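You operate a simulated robot arm through the tools that you are given. There is no shell and no other tool. Be economical: measure what you need, move in short steps, check, and stop when the job is done.

Carry out the task below with a simulated two-armed robot. There is one attempt and no reset: what you move stays moved.

## Task
Take the lid off the white glue tin and lay it down on the top of the grey bench.

It is judged by the outcome, as a careful person would: the job done as asked, and still so three seconds after it is handed in. It fails if anything else is knocked over, pushed out of place, dropped, spilled or broken. A push-on lid holds only when it is set on centred and level and pressed home; a screw cap is set on level and turned clockwise until tight.

## Robot
Two 7-joint arms with two-finger parallel grippers on one trunk, on a base that drives. Base frame: it is fixed to the floor where the robot stands at the start and does not move with it; the origin is under the middle of the robot, x ahead of it, y to its left, z up. Lengths are in m, angles in degrees, forces in N, time in s.
The left shoulder is at the start at [0.05, 0.187, 0.985], the right one opposite. With the tool pointing down near the work surface each hand reaches from about 0.1 to 0.66 m from the robot's upright axis, wherever it stands, measured 20 degrees to its own side. Payload 3.43 kg a hand.
Tool frame (each hand has its own): the origin (TCP) lies between the finger pads and is the grasp point; the fingertips stand 0.03 m ahead of it; z points along the fingers, y is the line along which they close. Largest opening 0.094 m; finger width 0.028, thickness 0.01; the body of the gripper, 0.05 by 0.096 m, starts 0.055 m behind the TCP.
Orientation is that of the tool frame in the base frame, as [roll, pitch, yaw] about the fixed x, y, z axes, in that order (R = Rz(yaw) Ry(pitch) Rx(roll)). With the fingers straight down and closing along the base's y, the tool's x points along the base's -x, its y along +y and its z along -z.

## Interface
- The arms move only by the tool drive_tool. It takes "left_deltas", "right_deltas" or both (then of equal length, played together; a hand with none holds still); each is one flat list of numbers, 7 for each row, row after row: the turn, a rotation vector about the tool's x, y, z in degrees, then the shift along the tool's x, y, z in m, then the opening, from 0 (shut) to 1 (fully open). In form: [ax, ay, az, tx, ty, tz, jaw, ax, ay, az, tx, ty, tz, jaw, ...]. A call has 1 to 12 rows; each row is the pose to reach, as a shift and turn from the pose commanded when the call began, along the tool's axes at that moment. Rows are played at 5 a second. More than 0.05 m and 8.6 degrees between two rows, or a gripper value outside its range, and nothing of the call is played. A pose out of reach is approached as far as the arm can. The call stops where the force on the tool passes 40 N (or 10 N more than at its start, if that is more) or the arm is blocked; 0.2 s more then pass. The fingers move at their own pace (about 0.153 m/s each) and stop on an object; they squeeze with about 40 N. The grip force told is the motor's: it shows also when the fingers shut on nothing. Time passes only in rows, and 0.2 s behind the last, so rows that repeat a pose let the fingers close. It gives the time, the measured TCP pose, the force on the tool (base axes), the opening and the grip force at its end, in the units of the frame above (readings bear some noise), with the torque about the TCP (base axes, N m) and any sound that the robot's microphone picked up.
- Cameras (640 x 400 px; columns grow to the right, rows downward): "scene" is now at [0.1516, -0.0108, 1.1883]; the picture's right is [-0.12, -0.99, 0.00], its down [-0.17, 0.02, -0.99] and it looks along [0.98, -0.12, -0.17] (base axes); focal length 247 px, centre (320, 200). "left" rides on the left gripper at [0.076, -0.014, -0.102] in its tool frame; the picture's right is [0.18, 0.98, 0.00], its down [-0.75, 0.14, -0.64] and it looks along [-0.63, 0.12, 0.77] (tool axes); focal length 243 px, centre (320, 200). "right" rides on the right gripper at [0.076, 0.014, -0.102] in its tool frame; the picture's right is [-0.18, 0.98, 0.00], its down [-0.75, -0.14, -0.64] and it looks along [-0.63, -0.12, 0.77] (tool axes); focal length 243 px, centre (320, 200). There is no depth. A picture from a camera that has moved, and an enlarged one, comes with that camera's place and axes in the base frame and with its lens.
- get_image(camera): a new picture of that camera. No time passes.
- lift_body(by): slides the trunk up (or, below 0, down) by that many m; the arms and the scene camera ride with it, the base frame stays. It gives what a move gives, with no picture.
- drive_base(legs): drives the robot by 1 to 6 legs, each [ahead, left, turn to the left] in m, m and degrees, along the robot's own axes; the way and the turn of a leg run together, so that a leg with both is an arc; at most 1.5 m and 180 degrees a leg. The arms and the cameras ride along, it lands a little off, and it stops where it bumps. It gives what a move gives.
- aim_head(pan, tilt): turns the head with the scene camera to pan (to the left, within 80 degrees either way) and tilt (down, from -29 to 69), counted from straight ahead of the robot. It gives what a move gives.
- enlarge(camera, box): a new picture of the part [left, top, right, bottom] of that camera's present view, enlarged. No time passes.
- finish_job(): hands the job in; it is judged then, once.

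Go step by step. Nothing tells you exact positions but the pictures and the camera data: compare them with the known pose of the tool, close in by small moves and look again before you grip or let go. The budget is 120 turns and 100 pictures, counting those below and the enlarged ones. Unless the task says otherwise, let go and move clear before handing in, and close with one line.

The tools are called after "Emit:" as name(argument=value, ...) on one line, values as JSON. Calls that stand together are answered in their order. drive_tool: Moves the arms, as the interface text tells. Its arguments: {"type":"object","properties":{"left_deltas":{"type":"array","items":{"type":"number"}},"right_deltas":{"type":"array","items":{"type":"number"}}},"required":[]} The other tools are called the same way: lift_body (by) slides the trunk up or down; drive_base (legs) drives the base; aim_head (pan, tilt) turns the head that bears the scene camera; get_image (camera) takes a picture; enlarge (camera, box) takes an enlarged picture of a part of a camera's view; finish_job () hands the job in.

At the start:

```text
time: 0.0
left_tcp_pos: [0.3889, 0.1046, 1.0682]
left_ee_rot: [-180.0, 0.1, -180.0]
left_ft_force: [0.1, -0.8, -0.1]
left_wrist_torque: [0.04, 0.0, 0.0]
left_grip_width: 0.0939
left_gripper_force: 0.1
right_tcp_pos: [0.282, -0.1914, 1.0956]
right_ee_rot: [180.0, -0.1, 180.0]
right_ft_force: [-0.3, 1.0, -0.2]
right_wrist_torque: [-0.04, -0.02, 0.03]
right_grip_width: 0.094
right_gripper_force: 0.1
trunk travel left (down, up): [-0.2, 0.232]
robot x, y, heading: [-0.0001, 0.0027, -0.0]
head pan, tilt: [-7.1, 9.9]
```

scene: 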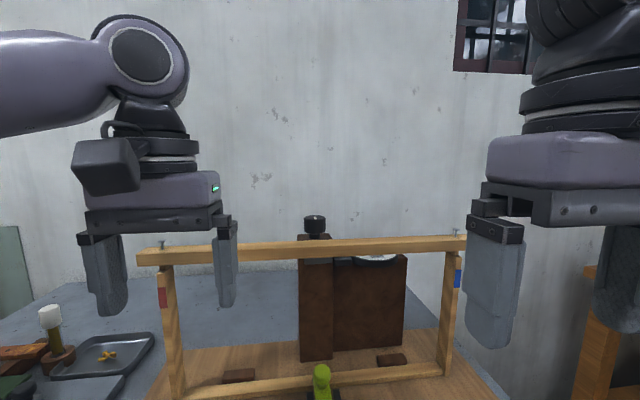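
right: 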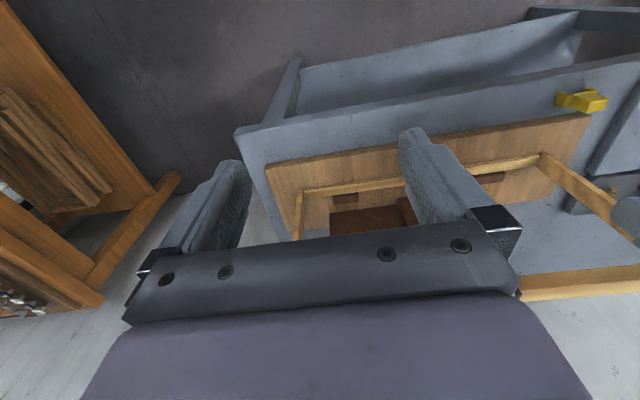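
left: 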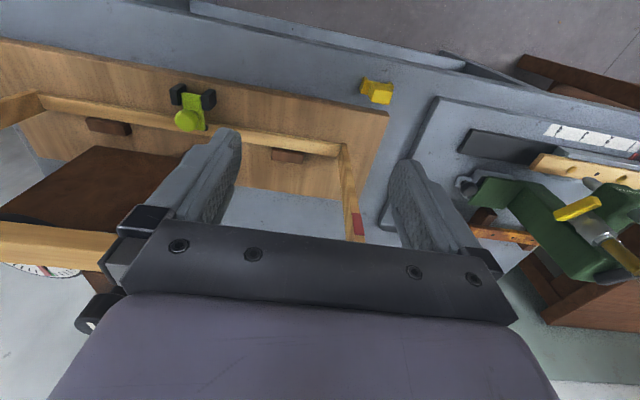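

I see a grey bench ahead with a wooden frame on it; the glue tin is not clearly visible yet. I'll look around with the head.

Emit:
aim_head(pan=0, tilt=45)

Emit:
get_image(camera="scene")

Emit:
aim_head(pan=55, tilt=30)

Emit:
get_image(camera="scene")

Emit:
aim_head(pan=-55, tilt=30)

Emit:
get_image(camera="scene")

```text
time: 1.0
left_tcp_pos: [0.3893, 0.1047, 1.0684]
left_ee_rot: [180.0, 0.0, 179.9]
left_ft_force: [-1.5, 0.3, -0.2]
left_wrist_torque: [0.0, 0.0, 0.01]
left_grip_width: 0.0939
left_gripper_force: 0.1
right_tcp_pos: [0.2832, -0.1923, 1.0948]
right_ee_rot: [-180.0, 0.0, 180.0]
right_ft_force: [0.3, -0.6, 0.4]
right_wrist_torque: [-0.01, 0.0, 0.05]
right_grip_width: 0.0941
right_gripper_force: 0.1
trunk travel left (down, up): [-0.2, 0.232]
robot x, y, heading: [-0.0026, -0.0009, 0.1]
head pan, tilt: [0.0, 45.0]
```

```text
96 pictures are left
camera scene: at [0.1407, 0.0006, 1.1333], right [0.0, -1.0, 0.0], down [-0.71, 0.0, -0.71], along [0.71, 0.0, -0.71], focal length 247 px, centre (320, 200)
```

scene: 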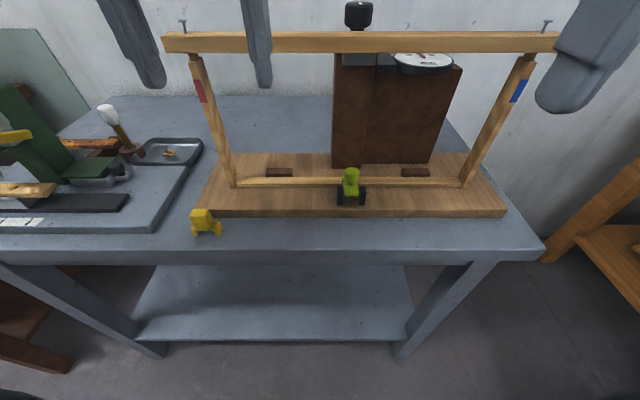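

```text
time: 2.2
left_tcp_pos: [0.3893, 0.1051, 1.0691]
left_ee_rot: [179.9, 0.0, 180.0]
left_ft_force: [1.1, 0.6, 0.1]
left_wrist_torque: [-0.01, 0.01, -0.01]
left_grip_width: 0.094
left_gripper_force: 0.0
right_tcp_pos: [0.2829, -0.1911, 1.0946]
right_ee_rot: [180.0, 0.0, -180.0]
right_ft_force: [0.4, 0.2, 0.6]
right_wrist_torque: [-0.01, -0.01, 0.02]
right_grip_width: 0.094
right_gripper_force: 0.1
trunk travel left (down, up): [-0.2, 0.232]
robot x, y, heading: [-0.0007, 0.0023, -0.2]
head pan, tilt: [55.0, 30.0]
```

```text
95 pictures are left
camera scene: at [0.1112, 0.0746, 1.1558], right [0.82, -0.57, 0.0], down [-0.29, -0.41, -0.87], along [0.5, 0.71, -0.5], focal length 247 px, centre (320, 200)
```

scene: 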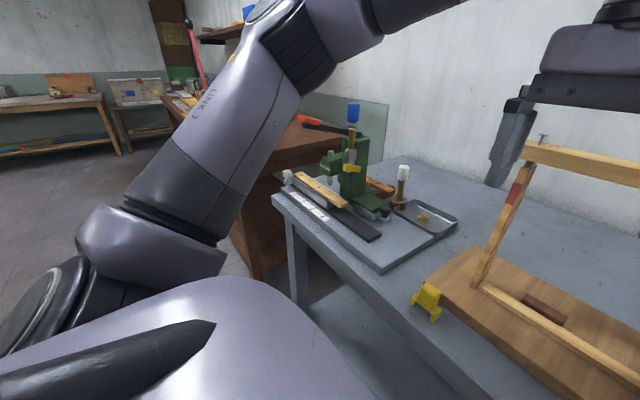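

```text
time: 4.1
left_tcp_pos: [0.3895, 0.1052, 1.0691]
left_ee_rot: [-180.0, 0.0, 180.0]
left_ft_force: [0.4, -0.7, 0.1]
left_wrist_torque: [0.0, 0.0, 0.02]
left_grip_width: 0.0942
left_gripper_force: 0.0
right_tcp_pos: [0.2822, -0.1905, 1.0956]
right_ee_rot: [-180.0, 0.0, -180.0]
right_ft_force: [-0.1, -0.3, 0.3]
right_wrist_torque: [-0.02, 0.02, -0.02]
right_grip_width: 0.094
right_gripper_force: 0.0
trunk travel left (down, up): [-0.2, 0.232]
robot x, y, heading: [-0.0003, -0.002, -0.1]
head pan, tilt: [-55.0, 30.0]
```

```text
94 pictures are left
camera scene: at [0.1112, -0.0735, 1.1558], right [-0.82, -0.57, 0.0], down [-0.29, 0.41, -0.87], along [0.5, -0.71, -0.5], focal length 247 px, centre (320, 200)
```

scene: 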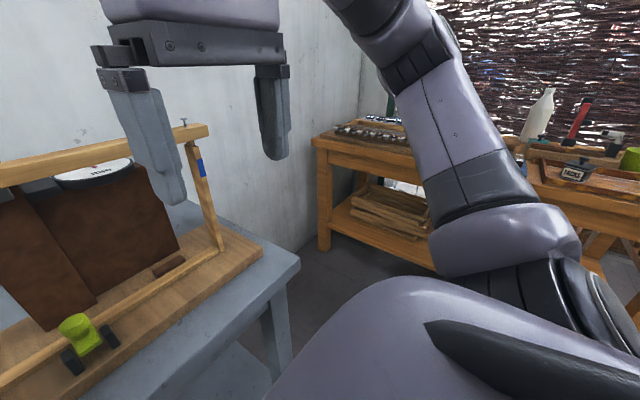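

The round white thing behind the brown boards may be a lidded tin (or a dial). I'll take a closer look.

Emit:
aim_head(pan=-15, tilt=25)

Emit:
enlarge(camera="scene", box=[200, 60, 480, 235])

Emit:
enlarge(camera="left", box=[0, 200, 200, 325])

```text
time: 5.2
left_tcp_pos: [0.3894, 0.1049, 1.0683]
left_ee_rot: [-180.0, 0.0, -180.0]
left_ft_force: [-0.3, 0.2, 0.0]
left_wrist_torque: [-0.03, 0.01, -0.01]
left_grip_width: 0.094
left_gripper_force: 0.0
right_tcp_pos: [0.2823, -0.1909, 1.0938]
right_ee_rot: [179.9, 0.0, -179.9]
right_ft_force: [-0.6, 0.7, 0.1]
right_wrist_torque: [-0.01, 0.01, 0.01]
right_grip_width: 0.094
right_gripper_force: 0.1
trunk travel left (down, up): [-0.2, 0.232]
robot x, y, heading: [-0.0015, -0.0005, -0.1]
head pan, tilt: [-15.0, 25.0]
```

```text
2.29 times, centred on (340, 148) of scene
camera zoom: at [0.1483, -0.0233, 1.1638], right [-0.26, -0.97, 0.0], down [-0.41, 0.11, -0.91], along [0.88, -0.24, -0.42], focal length 564 px, centre (274, 320)
```

zoom: 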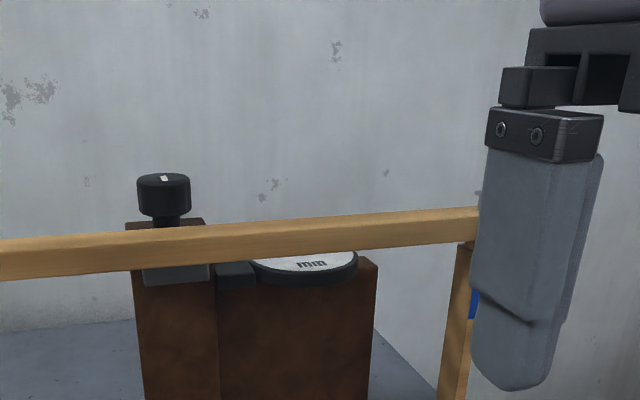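

```text
3.20 times, centred on (100, 262) of left
camera zoom: at [0.3135, 0.0924, 1.171], right [-0.18, 0.98, 0.0], down [0.75, 0.14, 0.64], along [0.63, 0.12, -0.77], focal length 776 px, centre (1024, 0)
```

zoom: 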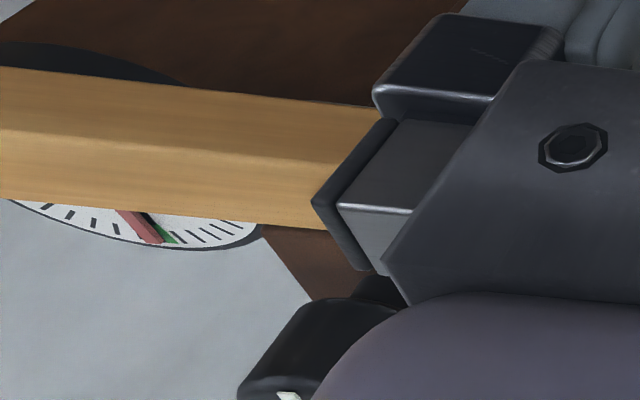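

That disc is a dial gauge, so the tin is elsewhere. I'll look at the side areas with enlargement.

Emit:
aim_head(pan=-75, tilt=20)

Emit:
get_image(camera="scene")

Emit:
enlarge(camera="scene", box=[240, 80, 640, 330])

Emit:
aim_head(pan=75, tilt=15)

Emit:
get_image(camera="scene")

Emit:
enlarge(camera="scene", box=[0, 0, 500, 312])

```text
time: 6.5
left_tcp_pos: [0.3899, 0.105, 1.0677]
left_ee_rot: [180.0, -0.1, -180.0]
left_ft_force: [0.5, -0.2, -0.5]
left_wrist_torque: [0.03, 0.01, -0.02]
left_grip_width: 0.0941
left_gripper_force: 0.1
right_tcp_pos: [0.2836, -0.1907, 1.0944]
right_ee_rot: [-179.9, 0.1, -180.0]
right_ft_force: [0.5, 0.9, -0.4]
right_wrist_torque: [0.01, 0.02, 0.01]
right_grip_width: 0.0941
right_gripper_force: 0.1
trunk travel left (down, up): [-0.2, 0.232]
robot x, y, heading: [0.0004, -0.0005, 0.1]
head pan, tilt: [-75.0, 20.0]
```

```text
91 pictures are left
camera scene: at [0.0835, -0.0893, 1.1719], right [-0.97, -0.26, 0.0], down [-0.09, 0.33, -0.94], along [0.24, -0.91, -0.34], focal length 247 px, centre (320, 200)
```

scene: 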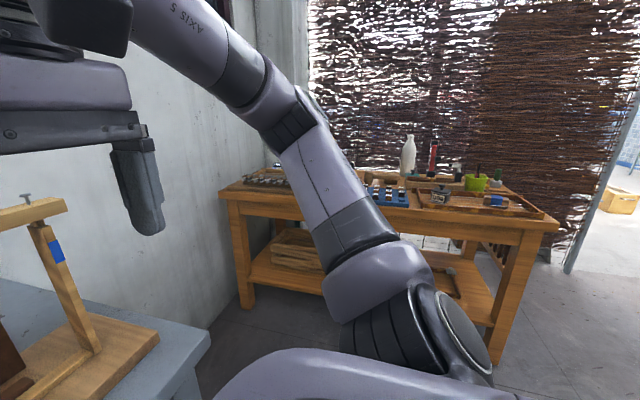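

```text
1.60 times, centred on (440, 205) of scene
camera zoom: at [0.0835, -0.0893, 1.1719], right [-0.97, -0.26, 0.0], down [-0.09, 0.33, -0.94], along [0.24, -0.91, -0.34], focal length 395 px, centre (128, 192)
```

zoom: 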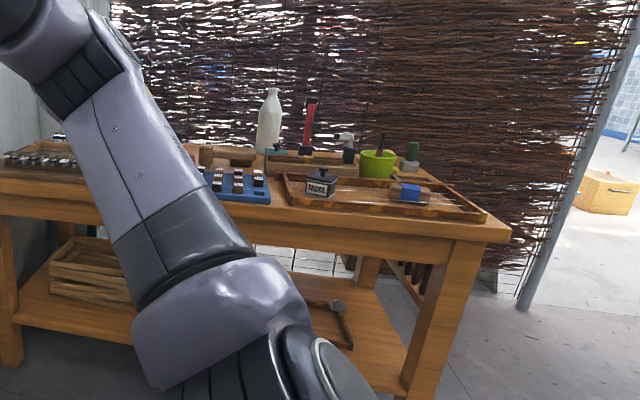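

```text
time: 8.8
left_tcp_pos: [0.3896, 0.1052, 1.0689]
left_ee_rot: [180.0, -0.1, -180.0]
left_ft_force: [0.4, 0.5, 0.3]
left_wrist_torque: [-0.01, -0.01, -0.02]
left_grip_width: 0.0939
left_gripper_force: 0.0
right_tcp_pos: [0.2836, -0.1917, 1.0943]
right_ee_rot: [180.0, 0.0, 180.0]
right_ft_force: [0.5, 1.3, 0.6]
right_wrist_torque: [0.01, 0.06, 0.02]
right_grip_width: 0.0942
right_gripper_force: 0.1
trunk travel left (down, up): [-0.2, 0.232]
robot x, y, heading: [0.0001, -0.0005, 0.0]
head pan, tilt: [75.0, 15.0]
```

```text
89 pictures are left
camera scene: at [0.0835, 0.0908, 1.18], right [0.97, -0.26, 0.0], down [-0.07, -0.25, -0.97], along [0.25, 0.93, -0.26], focal length 247 px, centre (320, 200)
```

scene: 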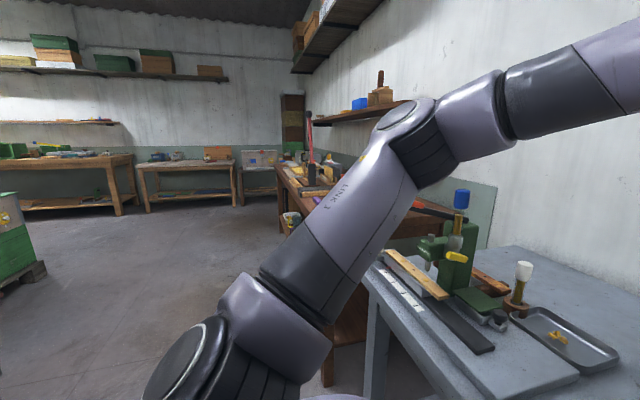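

```text
1.28 times, centred on (250, 156) of scene
camera zoom: at [0.0835, 0.0908, 1.18], right [0.97, -0.26, 0.0], down [-0.07, -0.25, -0.97], along [0.25, 0.93, -0.26], focal length 316 px, centre (410, 256)
```

zoom: 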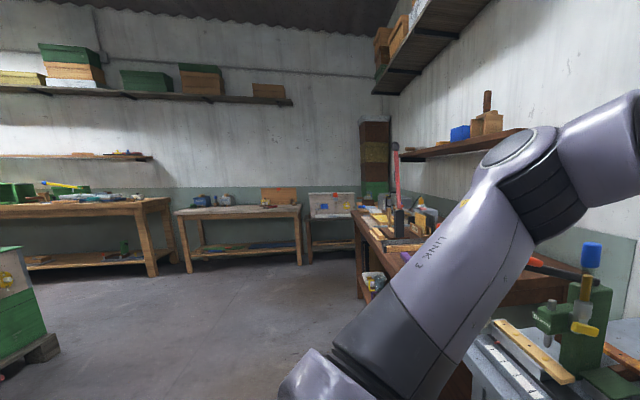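

No tin visible yet. I'll back away from the bench and look behind and around.

Emit:
drive_base(legs=[[-0.5, 0, 0], [0, 0, 90]])

Emit:
aim_head(pan=-30, tilt=15)

Emit:
get_image(camera="scene")

Emit:
aim_head(pan=50, tilt=15)

Emit:
get_image(camera="scene")

```text
time: 15.5
left_tcp_pos: [-0.5859, 0.3935, 1.0692]
left_ee_rot: [-180.0, 0.0, -91.7]
left_ft_force: [0.4, 0.2, 0.2]
left_wrist_torque: [-0.03, 0.01, 0.0]
left_grip_width: 0.094
left_gripper_force: 0.1
right_tcp_pos: [-0.2923, 0.2773, 1.0948]
right_ee_rot: [-179.9, -0.1, -91.8]
right_ft_force: [-0.4, -0.3, 0.3]
right_wrist_torque: [-0.02, 0.0, 0.01]
right_grip_width: 0.0942
right_gripper_force: 0.0
trunk travel left (down, up): [-0.2, 0.232]
robot x, y, heading: [-0.4934, 0.0024, 88.2]
head pan, tilt: [75.0, 15.0]
```

```text
time: 17.3
left_tcp_pos: [-0.5861, 0.3925, 1.0705]
left_ee_rot: [180.0, 0.1, -91.9]
left_ft_force: [1.4, -0.5, -1.1]
left_wrist_torque: [-0.03, 0.01, -0.01]
left_grip_width: 0.0941
left_gripper_force: 0.0
right_tcp_pos: [-0.2918, 0.2762, 1.0953]
right_ee_rot: [-180.0, 0.0, -91.8]
right_ft_force: [-0.9, -0.7, -0.6]
right_wrist_torque: [-0.02, -0.02, -0.03]
right_grip_width: 0.0941
right_gripper_force: 0.1
trunk travel left (down, up): [-0.2, 0.232]
robot x, y, heading: [-0.494, 0.0021, 87.9]
head pan, tilt: [-30.0, 15.0]
```

```text
87 pictures are left
camera scene: at [-0.4404, 0.1387, 1.18], right [0.85, -0.53, 0.0], down [-0.14, -0.22, -0.97], along [0.51, 0.82, -0.26], focal length 247 px, centre (320, 200)
```

scene: 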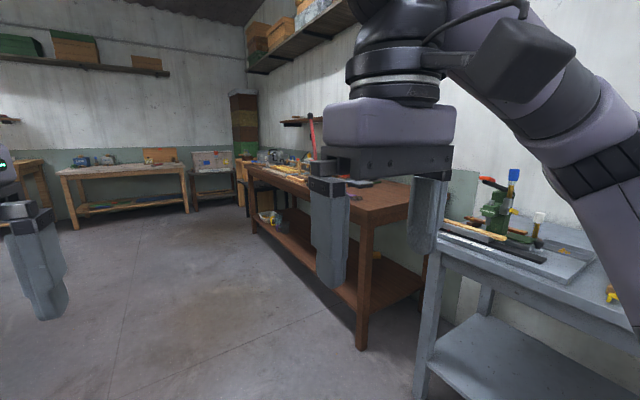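

```text
time: 18.9
left_tcp_pos: [-0.5852, 0.3913, 1.0695]
left_ee_rot: [-180.0, 0.1, -91.8]
left_ft_force: [0.8, -0.9, -0.7]
left_wrist_torque: [0.0, 0.04, -0.01]
left_grip_width: 0.0941
left_gripper_force: 0.0
right_tcp_pos: [-0.2925, 0.2779, 1.0946]
right_ee_rot: [180.0, 0.0, -91.7]
right_ft_force: [0.7, -0.8, -0.6]
right_wrist_torque: [0.0, 0.0, -0.03]
right_grip_width: 0.0942
right_gripper_force: 0.1
trunk travel left (down, up): [-0.2, 0.232]
robot x, y, heading: [-0.4931, -0.0029, 87.9]
head pan, tilt: [50.0, 15.0]
```

```text
86 pictures are left
camera scene: at [-0.5592, 0.1216, 1.18], right [0.67, 0.75, 0.0], down [0.19, -0.17, -0.97], along [-0.72, 0.64, -0.26], focal length 247 px, centre (320, 200)
```

scene: 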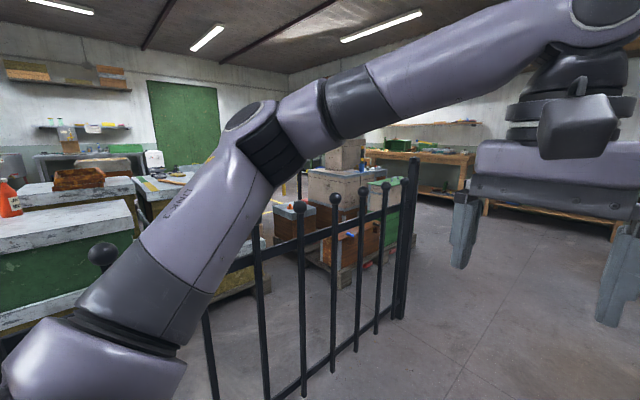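

I'll zoom on the brown bench, and look the other way behind.

Emit:
aim_head(pan=-20, tilt=15)

Emit:
enlarge(camera="scene", box=[240, 120, 480, 270])

Emit:
drive_base(legs=[[0, 0, -178]])

Emit:
aim_head(pan=0, tilt=15)

Emit:
get_image(camera="scene")

Emit:
enlarge(camera="scene", box=[180, 120, 460, 295])

Emit:
aim_head(pan=-70, tilt=15)

Emit:
get_image(camera="scene")

```text
time: 20.3
left_tcp_pos: [-0.5848, 0.3927, 1.0673]
left_ee_rot: [180.0, 0.0, -91.7]
left_ft_force: [0.0, -0.1, 0.0]
left_wrist_torque: [-0.01, 0.02, 0.0]
left_grip_width: 0.0941
left_gripper_force: 0.1
right_tcp_pos: [-0.2931, 0.2782, 1.0949]
right_ee_rot: [-180.0, 0.0, -91.8]
right_ft_force: [0.2, 0.4, -0.2]
right_wrist_torque: [0.02, -0.03, 0.02]
right_grip_width: 0.0941
right_gripper_force: 0.1
trunk travel left (down, up): [-0.2, 0.232]
robot x, y, heading: [-0.4904, -0.0024, 88.5]
head pan, tilt: [-20.0, 15.0]
```

```text
2.67 times, centred on (360, 195) of scene
camera zoom: at [-0.455, 0.146, 1.18], right [0.93, -0.37, 0.0], down [-0.1, -0.24, -0.97], along [0.36, 0.9, -0.26], focal length 658 px, centre (213, 213)
```

zoom: 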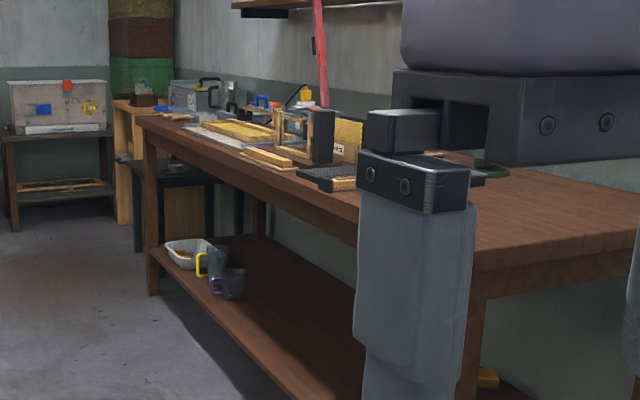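

```text
time: 28.1
left_tcp_pos: [-0.4034, -0.3942, 1.0681]
left_ee_rot: [180.0, 0.0, 87.5]
left_ft_force: [0.9, 0.1, 0.4]
left_wrist_torque: [0.03, 0.0, 0.0]
left_grip_width: 0.094
left_gripper_force: 0.0
right_tcp_pos: [-0.6942, -0.274, 1.095]
right_ee_rot: [-179.9, -0.1, 87.6]
right_ft_force: [-0.8, 0.2, 0.5]
right_wrist_torque: [0.02, -0.01, 0.0]
right_grip_width: 0.094
right_gripper_force: 0.0
trunk travel left (down, up): [-0.2, 0.232]
robot x, y, heading: [-0.4896, 0.002, -92.1]
head pan, tilt: [-20.0, 15.0]
```

```text
time: 28.9
left_tcp_pos: [-0.4016, -0.393, 1.069]
left_ee_rot: [-180.0, 0.0, 87.5]
left_ft_force: [-0.6, 0.0, 0.2]
left_wrist_torque: [0.01, 0.01, 0.0]
left_grip_width: 0.094
left_gripper_force: 0.1
right_tcp_pos: [-0.6952, -0.275, 1.0952]
right_ee_rot: [-180.0, 0.0, 87.6]
right_ft_force: [0.7, 0.1, 0.0]
right_wrist_torque: [0.02, 0.02, 0.0]
right_grip_width: 0.0941
right_gripper_force: 0.1
trunk travel left (down, up): [-0.2, 0.232]
robot x, y, heading: [-0.49, 0.0032, -92.4]
head pan, tilt: [0.0, 15.0]
```

```text
84 pictures are left
camera scene: at [-0.4977, -0.1508, 1.18], right [-1.0, 0.04, 0.0], down [0.01, 0.26, -0.97], along [-0.04, -0.97, -0.26], focal length 247 px, centre (320, 200)
```

scene: 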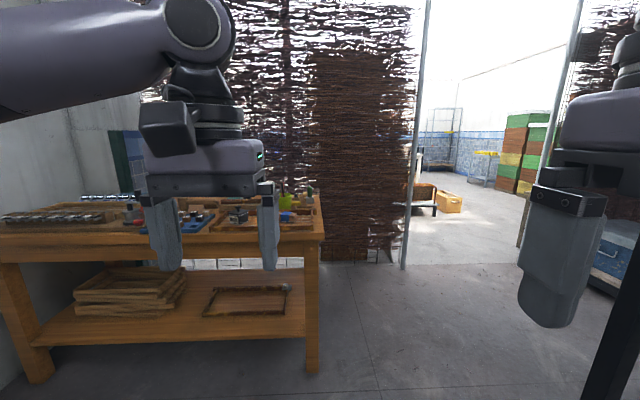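

```text
2.29 times, centred on (320, 208) of scene
camera zoom: at [-0.4977, -0.1508, 1.18], right [-1.0, 0.04, 0.0], down [0.01, 0.26, -0.97], along [-0.04, -0.97, -0.26], focal length 564 px, centre (320, 183)
```

zoom: 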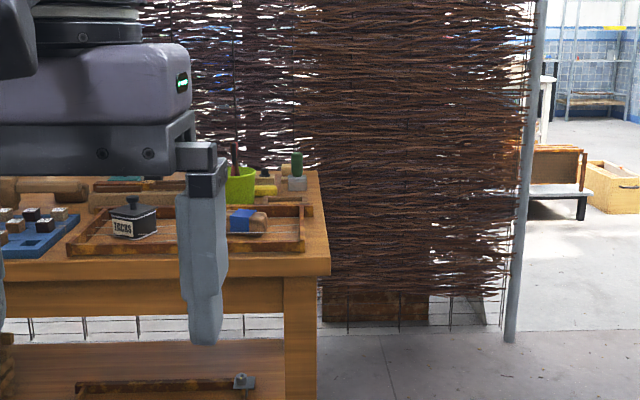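

```text
time: 30.3
left_tcp_pos: [-0.4021, -0.3929, 1.0687]
left_ee_rot: [180.0, 0.0, 87.5]
left_ft_force: [-0.4, -0.3, 0.2]
left_wrist_torque: [0.01, -0.01, -0.02]
left_grip_width: 0.094
left_gripper_force: 0.1
right_tcp_pos: [-0.6954, -0.2748, 1.0948]
right_ee_rot: [180.0, 0.0, 87.5]
right_ft_force: [-0.7, 0.0, -0.9]
right_wrist_torque: [-0.01, -0.01, -0.01]
right_grip_width: 0.0943
right_gripper_force: 0.1
trunk travel left (down, up): [-0.2, 0.232]
robot x, y, heading: [-0.4939, -0.0014, -92.7]
head pan, tilt: [-70.0, 15.0]
```

```text
82 pictures are left
camera scene: at [-0.5828, -0.0858, 1.18], right [-0.3, 0.95, 0.0], down [0.25, 0.08, -0.97], along [-0.92, -0.29, -0.26], focal length 247 px, centre (320, 200)
```

scene: 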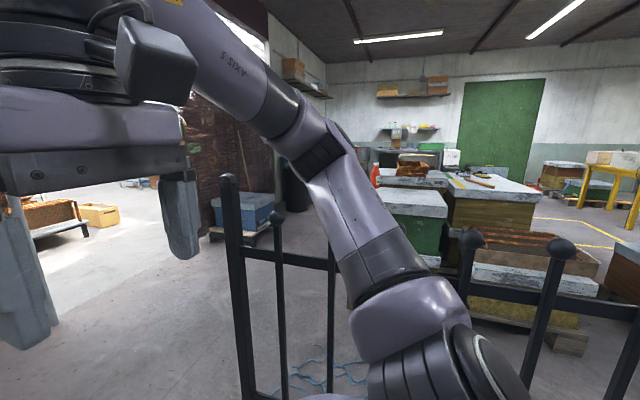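

No white tin yet. I'll approach the wooden side bench to get a close view of its items.

Emit:
drive_base(legs=[[0.3, 0.0, 30]])

Emit:
aim_head(pan=-20, tilt=22)

Emit:
get_image(camera="scene")

Emit:
get_image(camera="left")

```text
time: 32.4
left_tcp_pos: [-0.1519, -0.5948, 1.0688]
left_ee_rot: [179.9, 0.0, 117.5]
left_ft_force: [0.6, -0.7, -0.8]
left_wrist_torque: [0.02, 0.01, 0.0]
left_grip_width: 0.094
left_gripper_force: 0.2
right_tcp_pos: [-0.4655, -0.6372, 1.0947]
right_ee_rot: [180.0, 0.0, 117.5]
right_ft_force: [-0.4, -0.3, 0.6]
right_wrist_torque: [0.02, -0.01, -0.01]
right_grip_width: 0.0941
right_gripper_force: 0.1
trunk travel left (down, up): [-0.2, 0.232]
robot x, y, heading: [-0.4249, -0.3017, -62.3]
head pan, tilt: [-70.0, 15.0]
```

```text
time: 33.6
left_tcp_pos: [-0.1537, -0.5946, 1.0691]
left_ee_rot: [-180.0, 0.0, 117.5]
left_ft_force: [0.9, -0.1, 0.1]
left_wrist_torque: [-0.01, -0.03, 0.03]
left_grip_width: 0.0942
left_gripper_force: 0.0
right_tcp_pos: [-0.4651, -0.6374, 1.0942]
right_ee_rot: [-179.9, 0.0, 117.6]
right_ft_force: [-0.8, -0.7, -0.8]
right_wrist_torque: [-0.01, 0.0, 0.01]
right_grip_width: 0.0936
right_gripper_force: 0.0
trunk travel left (down, up): [-0.2, 0.232]
robot x, y, heading: [-0.4241, -0.298, -62.4]
head pan, tilt: [-20.0, 22.0]
```

```text
81 pictures are left
camera scene: at [-0.3861, -0.4412, 1.1686], right [-0.99, -0.13, 0.0], down [-0.05, 0.37, -0.93], along [0.12, -0.92, -0.37], focal length 247 px, centre (320, 200)
```

scene: 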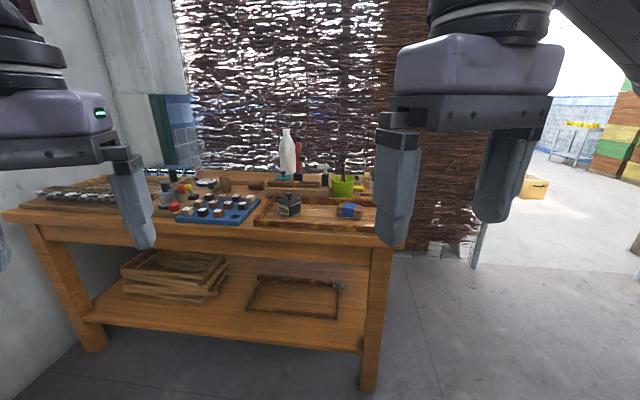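

```text
80 pictures are left
camera left: at [-0.2005, -0.5326, 1.1711], right [0.79, 0.62, 0.0], down [0.47, -0.6, 0.64], along [0.4, -0.51, -0.77], focal length 243 px, centre (320, 200)
```

left: 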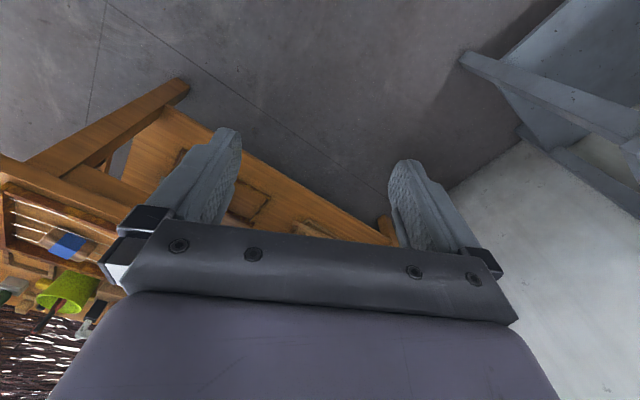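

Emit:
enlarge(camera="scene", box=[120, 115, 400, 290])

Emit:
aim_head(pan=65, tilt=15)

Emit:
get_image(camera="scene")

```text
2.29 times, centred on (260, 202) of scene
camera zoom: at [-0.3861, -0.4412, 1.1686], right [-0.99, -0.13, 0.0], down [-0.05, 0.37, -0.93], along [0.12, -0.92, -0.37], focal length 564 px, centre (457, 194)
```

zoom: 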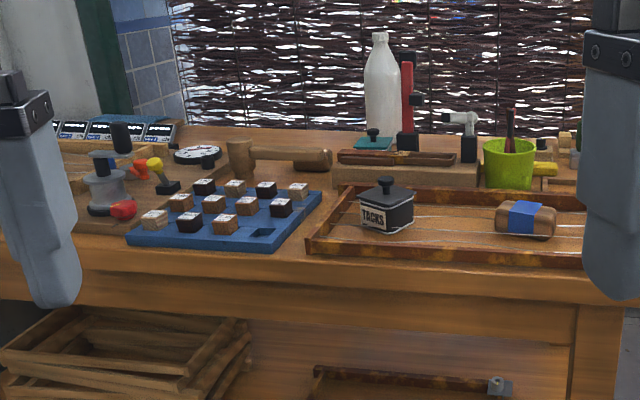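

```text
time: 35.1
left_tcp_pos: [-0.1535, -0.5949, 1.0692]
left_ee_rot: [-180.0, 0.0, 117.6]
left_ft_force: [0.6, -0.3, 0.4]
left_wrist_torque: [0.01, 0.01, 0.0]
left_grip_width: 0.0942
left_gripper_force: 0.0
right_tcp_pos: [-0.4661, -0.6377, 1.0952]
right_ee_rot: [-180.0, 0.0, 117.4]
right_ft_force: [0.4, 1.1, -0.4]
right_wrist_torque: [0.03, -0.02, -0.02]
right_grip_width: 0.0943
right_gripper_force: 0.0
trunk travel left (down, up): [-0.2, 0.232]
robot x, y, heading: [-0.4255, -0.2987, -62.4]
head pan, tilt: [65.0, 15.0]
```

```text
78 pictures are left
camera scene: at [-0.3048, -0.3452, 1.18], right [0.04, -1.0, 0.0], down [-0.26, -0.01, -0.97], along [0.96, 0.04, -0.26], focal length 247 px, centre (320, 200)
```

scene: 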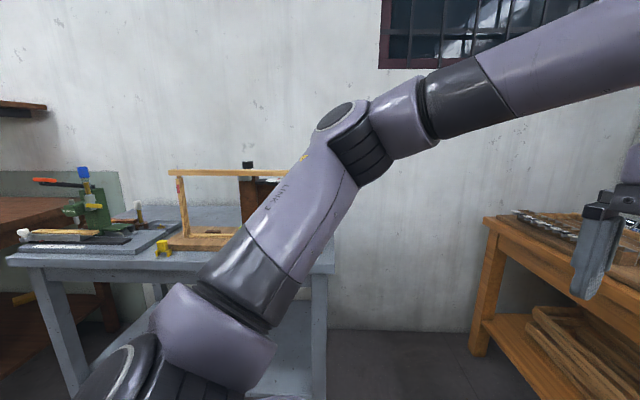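

The wooden bench has no white tin; it may be hidden behind the brown boards on the grey bench. I'll raise the trunk and look from the right.

Emit:
lift_body(by=0.22)

Emit:
drive_base(legs=[[0, 0, 92], [0.25, -0.15, 0]])

Emit:
aim_head(pan=0, tilt=28)

Emit:
get_image(camera="scene")

```text
time: 37.5
left_tcp_pos: [-0.1526, -0.5953, 1.2895]
left_ee_rot: [180.0, 0.0, 117.6]
left_ft_force: [0.3, 0.3, 0.3]
left_wrist_torque: [-0.01, 0.0, 0.01]
left_grip_width: 0.0939
left_gripper_force: 0.1
right_tcp_pos: [-0.4665, -0.6373, 1.3154]
right_ee_rot: [-180.0, 0.0, 117.6]
right_ft_force: [0.3, 0.3, 0.4]
right_wrist_torque: [0.0, 0.0, -0.01]
right_grip_width: 0.094
right_gripper_force: 0.0
trunk travel left (down, up): [-0.42, 0.012]
robot x, y, heading: [-0.4251, -0.2976, -62.7]
head pan, tilt: [65.0, 15.0]
```

```text
time: 43.4
left_tcp_pos: [0.1439, -0.0028, 1.2876]
left_ee_rot: [-180.0, 0.0, -149.0]
left_ft_force: [-0.2, -0.9, -0.5]
left_wrist_torque: [-0.01, 0.01, -0.01]
left_grip_width: 0.0941
left_gripper_force: 0.0
right_tcp_pos: [0.206, -0.3104, 1.3143]
right_ee_rot: [179.9, 0.0, -148.9]
right_ft_force: [-1.2, -0.1, 0.2]
right_wrist_torque: [-0.02, 0.0, 0.03]
right_grip_width: 0.0939
right_gripper_force: 0.1
trunk travel left (down, up): [-0.42, 0.012]
robot x, y, heading: [-0.1346, -0.2916, 31.0]
head pan, tilt: [65.0, 15.0]
```

```text
time: 44.8
left_tcp_pos: [0.1422, -0.0025, 1.2873]
left_ee_rot: [180.0, 0.1, -148.9]
left_ft_force: [-0.3, -0.2, -0.4]
left_wrist_torque: [0.0, 0.02, 0.0]
left_grip_width: 0.0939
left_gripper_force: 0.0
right_tcp_pos: [0.2051, -0.3112, 1.3149]
right_ee_rot: [-179.9, 0.1, -149.0]
right_ft_force: [0.2, -1.0, -0.4]
right_wrist_torque: [0.01, 0.0, 0.01]
right_grip_width: 0.0943
right_gripper_force: 0.0
trunk travel left (down, up): [-0.42, 0.012]
robot x, y, heading: [-0.135, -0.2904, 31.1]
head pan, tilt: [0.0, 28.0]
```

```text
77 pictures are left
camera scene: at [-0.0071, -0.2157, 1.379], right [0.52, -0.86, 0.0], down [-0.4, -0.24, -0.88], along [0.76, 0.46, -0.47], focal length 247 px, centre (320, 200)
```

scene: 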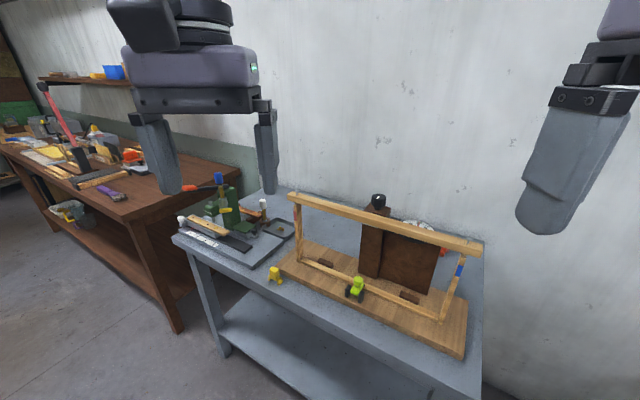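

Emit:
enlarge(camera="scene", box=[270, 180, 500, 324])

Emit:
enlarge(camera="scene", box=[0, 100, 240, 250])

Emit:
enlarge(camera="scene", box=[170, 165, 330, 265])

```text
2.78 times, centred on (385, 252) of scene
camera zoom: at [-0.0071, -0.2157, 1.379], right [0.52, -0.86, 0.0], down [-0.4, -0.24, -0.88], along [0.76, 0.46, -0.47], focal length 686 px, centre (139, 56)
```

zoom: 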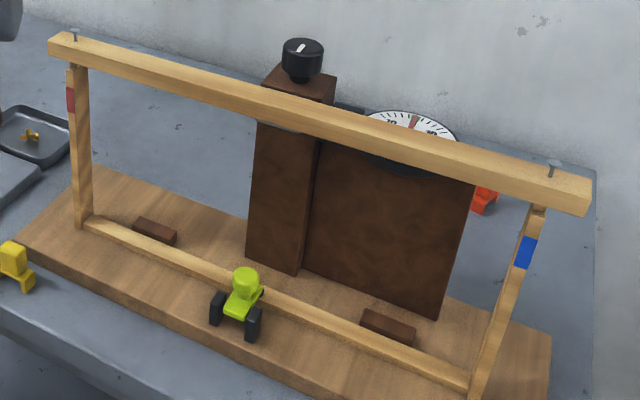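

```text
2.67 times, centred on (120, 175) of scene
camera zoom: at [-0.0071, -0.2157, 1.379], right [0.52, -0.86, 0.0], down [-0.4, -0.24, -0.88], along [0.76, 0.46, -0.47], focal length 658 px, centre (853, 267)
```

zoom: 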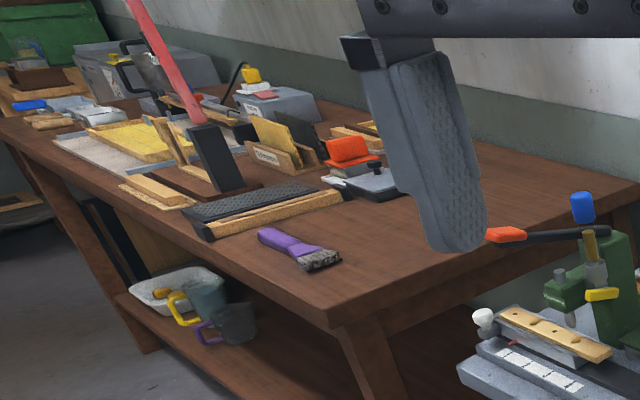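

```text
4.00 times, centred on (250, 215) of scene
camera zoom: at [-0.0071, -0.2157, 1.379], right [0.52, -0.86, 0.0], down [-0.4, -0.24, -0.88], along [0.76, 0.46, -0.47], focal length 987 px, centre (600, 140)
```

zoom: 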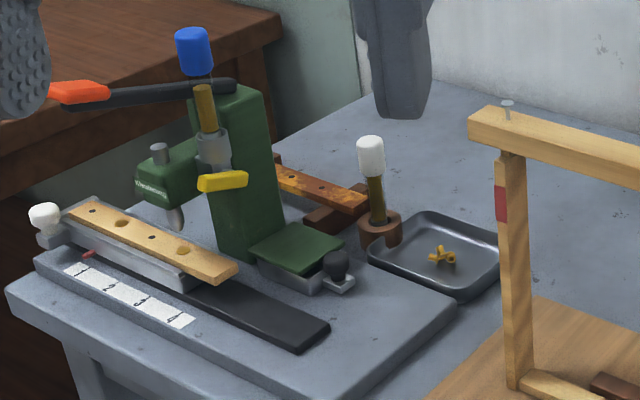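

The brown bench to the left has a dark-lidded object near the orange item. I'll drive there for a closer view.

Emit:
drive_base(legs=[[-0.4, 0, 0], [0, 0, 59], [1.2, 0, 0], [0, 0, -50]])

Emit:
aim_head(pan=0, tilt=30)

Emit:
get_image(camera="scene")

```text
time: 57.9
left_tcp_pos: [-0.2326, 1.0197, 1.2879]
left_ee_rot: [-180.0, 0.0, -141.4]
left_ft_force: [1.3, 0.1, 0.3]
left_wrist_torque: [-0.04, -0.02, 0.0]
left_grip_width: 0.0941
left_gripper_force: 0.1
right_tcp_pos: [-0.1294, 0.7213, 1.3159]
right_ee_rot: [-180.0, 0.1, -141.4]
right_ft_force: [0.1, -1.0, 0.8]
right_wrist_torque: [-0.01, 0.02, -0.01]
right_grip_width: 0.0941
right_gripper_force: 0.0
trunk travel left (down, up): [-0.42, 0.012]
robot x, y, heading: [-0.4697, 0.692, 38.3]
head pan, tilt: [0.0, 28.0]
```

```text
time: 58.5
left_tcp_pos: [-0.2316, 1.0198, 1.2882]
left_ee_rot: [179.9, -0.1, -141.3]
left_ft_force: [0.2, 0.7, -0.6]
left_wrist_torque: [0.01, -0.01, 0.0]
left_grip_width: 0.0941
left_gripper_force: 0.1
right_tcp_pos: [-0.1296, 0.7219, 1.3143]
right_ee_rot: [-180.0, -0.1, -141.4]
right_ft_force: [-0.2, 0.6, -0.1]
right_wrist_torque: [0.0, 0.02, -0.02]
right_grip_width: 0.0941
right_gripper_force: 0.1
trunk travel left (down, up): [-0.42, 0.012]
robot x, y, heading: [-0.4712, 0.6915, 38.8]
head pan, tilt: [0.0, 30.0]
```

```text
73 pictures are left
camera scene: at [-0.3531, 0.788, 1.3758], right [0.62, -0.78, 0.0], down [-0.39, -0.31, -0.87], along [0.68, 0.54, -0.5], focal length 247 px, centre (320, 200)
```

scene: 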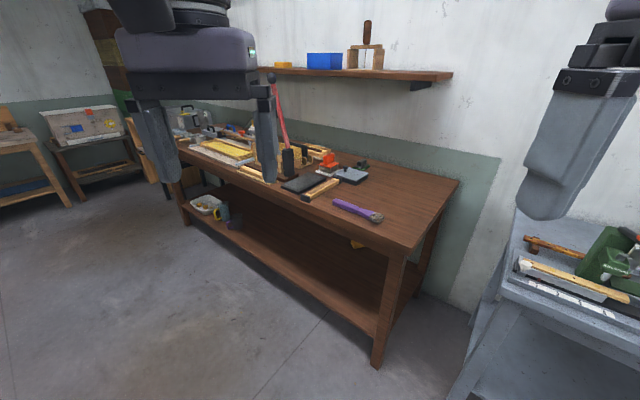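

Emit:
enlarge(camera="scene", box=[170, 90, 410, 240])

Emit:
drive_base(legs=[[0.1, 0.7, 0]])

Emit:
get_image(camera="scene")

```text
2.67 times, centred on (290, 165) of scene
camera zoom: at [-0.3531, 0.788, 1.3758], right [0.62, -0.78, 0.0], down [-0.39, -0.31, -0.87], along [0.68, 0.54, -0.5], focal length 658 px, centre (400, 293)
```

zoom: 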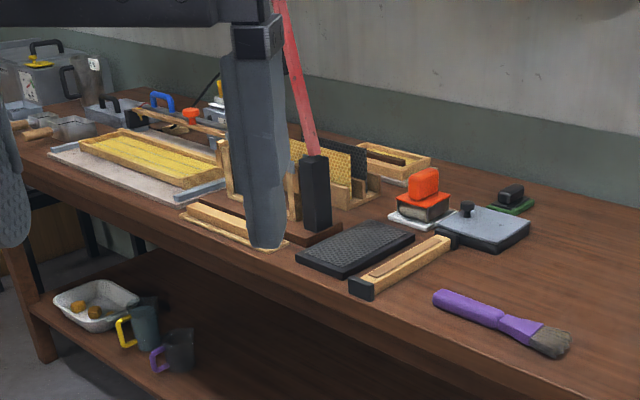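

```text
time: 65.1
left_tcp_pos: [-0.5924, 1.6281, 1.2885]
left_ee_rot: [180.0, 0.0, -141.2]
left_ft_force: [-0.2, 0.3, -0.2]
left_wrist_torque: [-0.02, -0.02, -0.02]
left_grip_width: 0.094
left_gripper_force: 0.0
right_tcp_pos: [-0.4907, 1.3295, 1.3154]
right_ee_rot: [179.9, 0.0, -141.2]
right_ft_force: [0.1, 0.6, 0.6]
right_wrist_torque: [-0.02, -0.01, 0.0]
right_grip_width: 0.0943
right_gripper_force: 0.0
trunk travel left (down, up): [-0.42, 0.012]
robot x, y, heading: [-0.8294, 1.3026, 39.0]
head pan, tilt: [0.0, 30.0]
```

```text
71 pictures are left
camera scene: at [-0.7132, 1.3966, 1.3758], right [0.63, -0.78, 0.0], down [-0.39, -0.31, -0.87], along [0.68, 0.54, -0.5], focal length 247 px, centre (320, 200)
```

scene: 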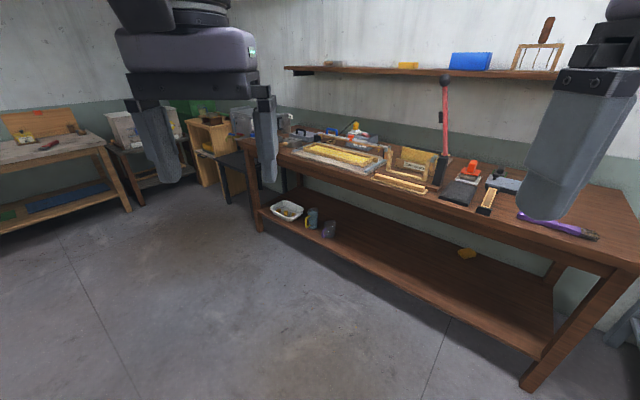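

Emit:
enlarge(camera="scene", box=[230, 90, 420, 209])

Emit:
enlarge(camera="scene", box=[0, 70, 250, 226])

Emit:
aim_head(pan=70, tilt=25)

Emit:
get_image(camera="scene")

```text
3.36 times, centred on (325, 150) of scene
camera zoom: at [-0.7132, 1.3966, 1.3758], right [0.63, -0.78, 0.0], down [-0.39, -0.31, -0.87], along [0.68, 0.54, -0.5], focal length 830 px, centre (303, 370)
```

zoom: 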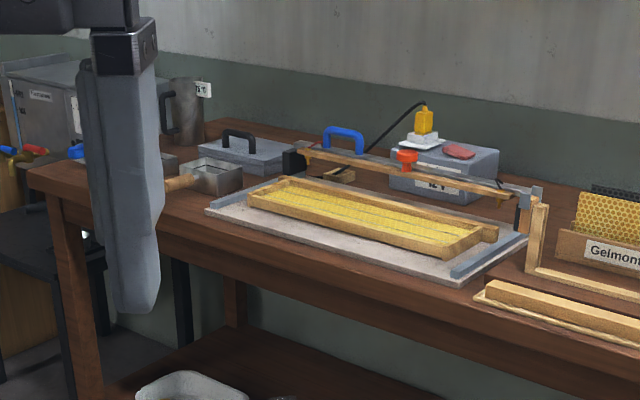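

```text
2.56 times, centred on (125, 148) of scene
camera zoom: at [-0.7132, 1.3966, 1.3758], right [0.63, -0.78, 0.0], down [-0.39, -0.31, -0.87], along [0.68, 0.54, -0.5], focal length 632 px, centre (819, 333)
```

zoom: 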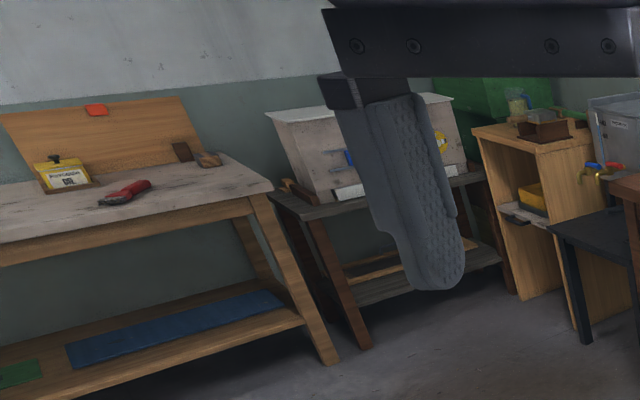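

```text
time: 66.5
left_tcp_pos: [-0.5921, 1.6286, 1.2882]
left_ee_rot: [-180.0, 0.0, -141.3]
left_ft_force: [0.0, -0.6, -0.4]
left_wrist_torque: [0.03, 0.01, 0.01]
left_grip_width: 0.0941
left_gripper_force: 0.0
right_tcp_pos: [-0.4904, 1.3311, 1.3145]
right_ee_rot: [-180.0, 0.1, -141.1]
right_ft_force: [-1.3, 1.4, 0.3]
right_wrist_torque: [0.02, -0.05, 0.0]
right_grip_width: 0.0941
right_gripper_force: 0.0
trunk travel left (down, up): [-0.42, 0.012]
robot x, y, heading: [-0.828, 1.3047, 38.7]
head pan, tilt: [70.0, 25.0]
```

```text
68 pictures are left
camera scene: at [-0.8132, 1.4271, 1.3838], right [0.95, 0.32, 0.0], down [0.14, -0.4, -0.91], along [-0.29, 0.86, -0.42], focal length 247 px, centre (320, 200)
```

scene: 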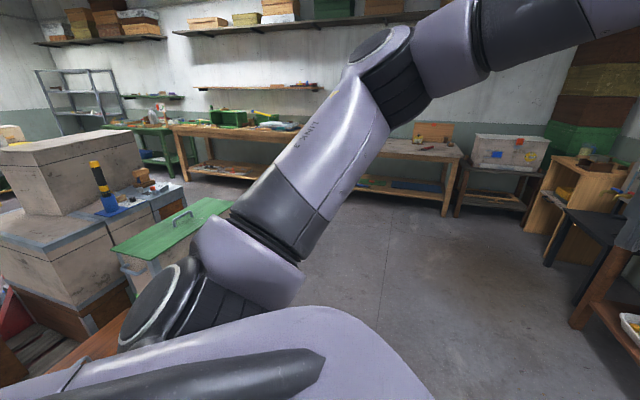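

Several small containers with knobs exist; none white yet. Zooming on the far benches and beehive tops.

Emit:
enlarge(camera="scene", box=[90, 80, 330, 230])

Emit:
drive_base(legs=[[0, 0, 70], [1.0, 0, 0]])

Emit:
aim_head(pan=0, tilt=15)

Emit:
get_image(camera="scene")

Emit:
aim_head(pan=70, tilt=20)

Emit:
get_image(camera="scene")

```text
2.67 times, centred on (210, 155) of scene
camera zoom: at [-0.8132, 1.4271, 1.3838], right [0.95, 0.32, 0.0], down [0.14, -0.4, -0.91], along [-0.29, 0.86, -0.42], focal length 658 px, centre (613, 320)
```

zoom: 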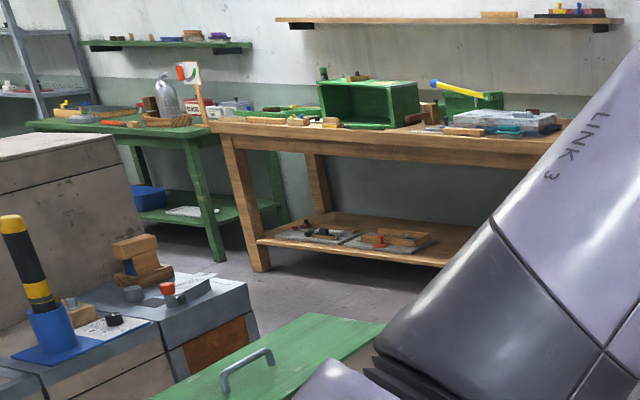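

```text
time: 74.7
left_tcp_pos: [-1.3461, 2.6042, 1.2878]
left_ee_rot: [180.0, 0.0, -73.0]
left_ft_force: [0.0, -0.2, 0.2]
left_wrist_torque: [0.01, 0.03, 0.0]
left_grip_width: 0.0941
left_gripper_force: 0.1
right_tcp_pos: [-1.0333, 2.5902, 1.315]
right_ee_rot: [-179.9, 0.0, -73.0]
right_ft_force: [-0.6, -0.6, -0.5]
right_wrist_torque: [-0.01, 0.02, 0.01]
right_grip_width: 0.0938
right_gripper_force: 0.1
trunk travel left (down, up): [-0.42, 0.012]
robot x, y, heading: [-1.1301, 2.2652, 107.0]
head pan, tilt: [70.0, 25.0]
```

```text
time: 76.1
left_tcp_pos: [-1.3467, 2.604, 1.2874]
left_ee_rot: [-180.0, 0.0, -73.0]
left_ft_force: [-0.2, 1.0, -0.4]
left_wrist_torque: [-0.01, 0.03, -0.01]
left_grip_width: 0.094
left_gripper_force: 0.0
right_tcp_pos: [-1.0313, 2.5903, 1.3148]
right_ee_rot: [-179.9, 0.0, -73.0]
right_ft_force: [-0.4, -0.4, -0.5]
right_wrist_torque: [-0.03, 0.0, 0.03]
right_grip_width: 0.094
right_gripper_force: 0.0
trunk travel left (down, up): [-0.42, 0.012]
robot x, y, heading: [-1.1298, 2.2636, 107.3]
head pan, tilt: [0.0, 15.0]
```

```text
66 pictures are left
camera scene: at [-1.1754, 2.4089, 1.4], right [0.96, 0.29, 0.0], down [0.08, -0.25, -0.97], along [-0.28, 0.92, -0.26], focal length 247 px, centre (320, 200)
```

scene: 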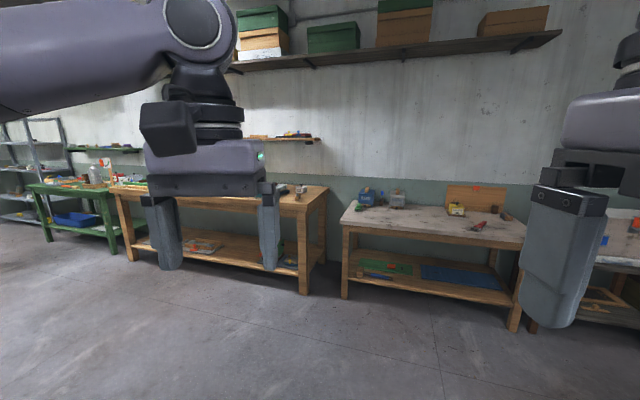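

```text
time: 77.5
left_tcp_pos: [-1.3467, 2.6057, 1.2884]
left_ee_rot: [180.0, 0.0, -73.0]
left_ft_force: [0.0, 0.4, 0.9]
left_wrist_torque: [0.01, 0.0, 0.02]
left_grip_width: 0.0944
left_gripper_force: 0.0
right_tcp_pos: [-1.0313, 2.5879, 1.3148]
right_ee_rot: [180.0, 0.0, -73.0]
right_ft_force: [-0.3, -0.5, 0.1]
right_wrist_torque: [0.0, 0.02, 0.04]
right_grip_width: 0.094
right_gripper_force: 0.0
trunk travel left (down, up): [-0.42, 0.012]
robot x, y, heading: [-1.1339, 2.2616, 107.0]
head pan, tilt: [70.0, 20.0]
```

```text
65 pictures are left
camera scene: at [-1.241, 2.3245, 1.3919], right [0.05, 1.0, 0.0], down [0.34, -0.02, -0.94], along [-0.94, 0.05, -0.34], focal length 247 px, centre (320, 200)
```

scene: 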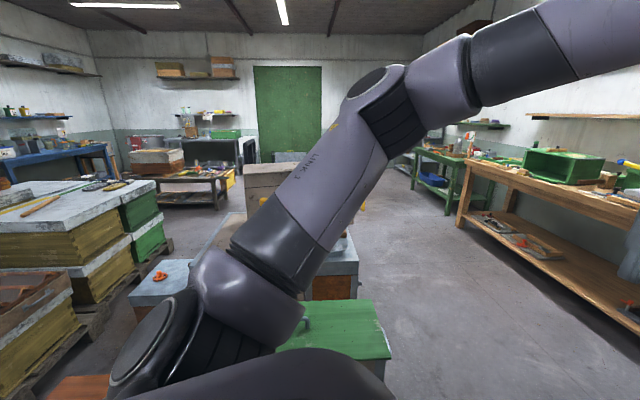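

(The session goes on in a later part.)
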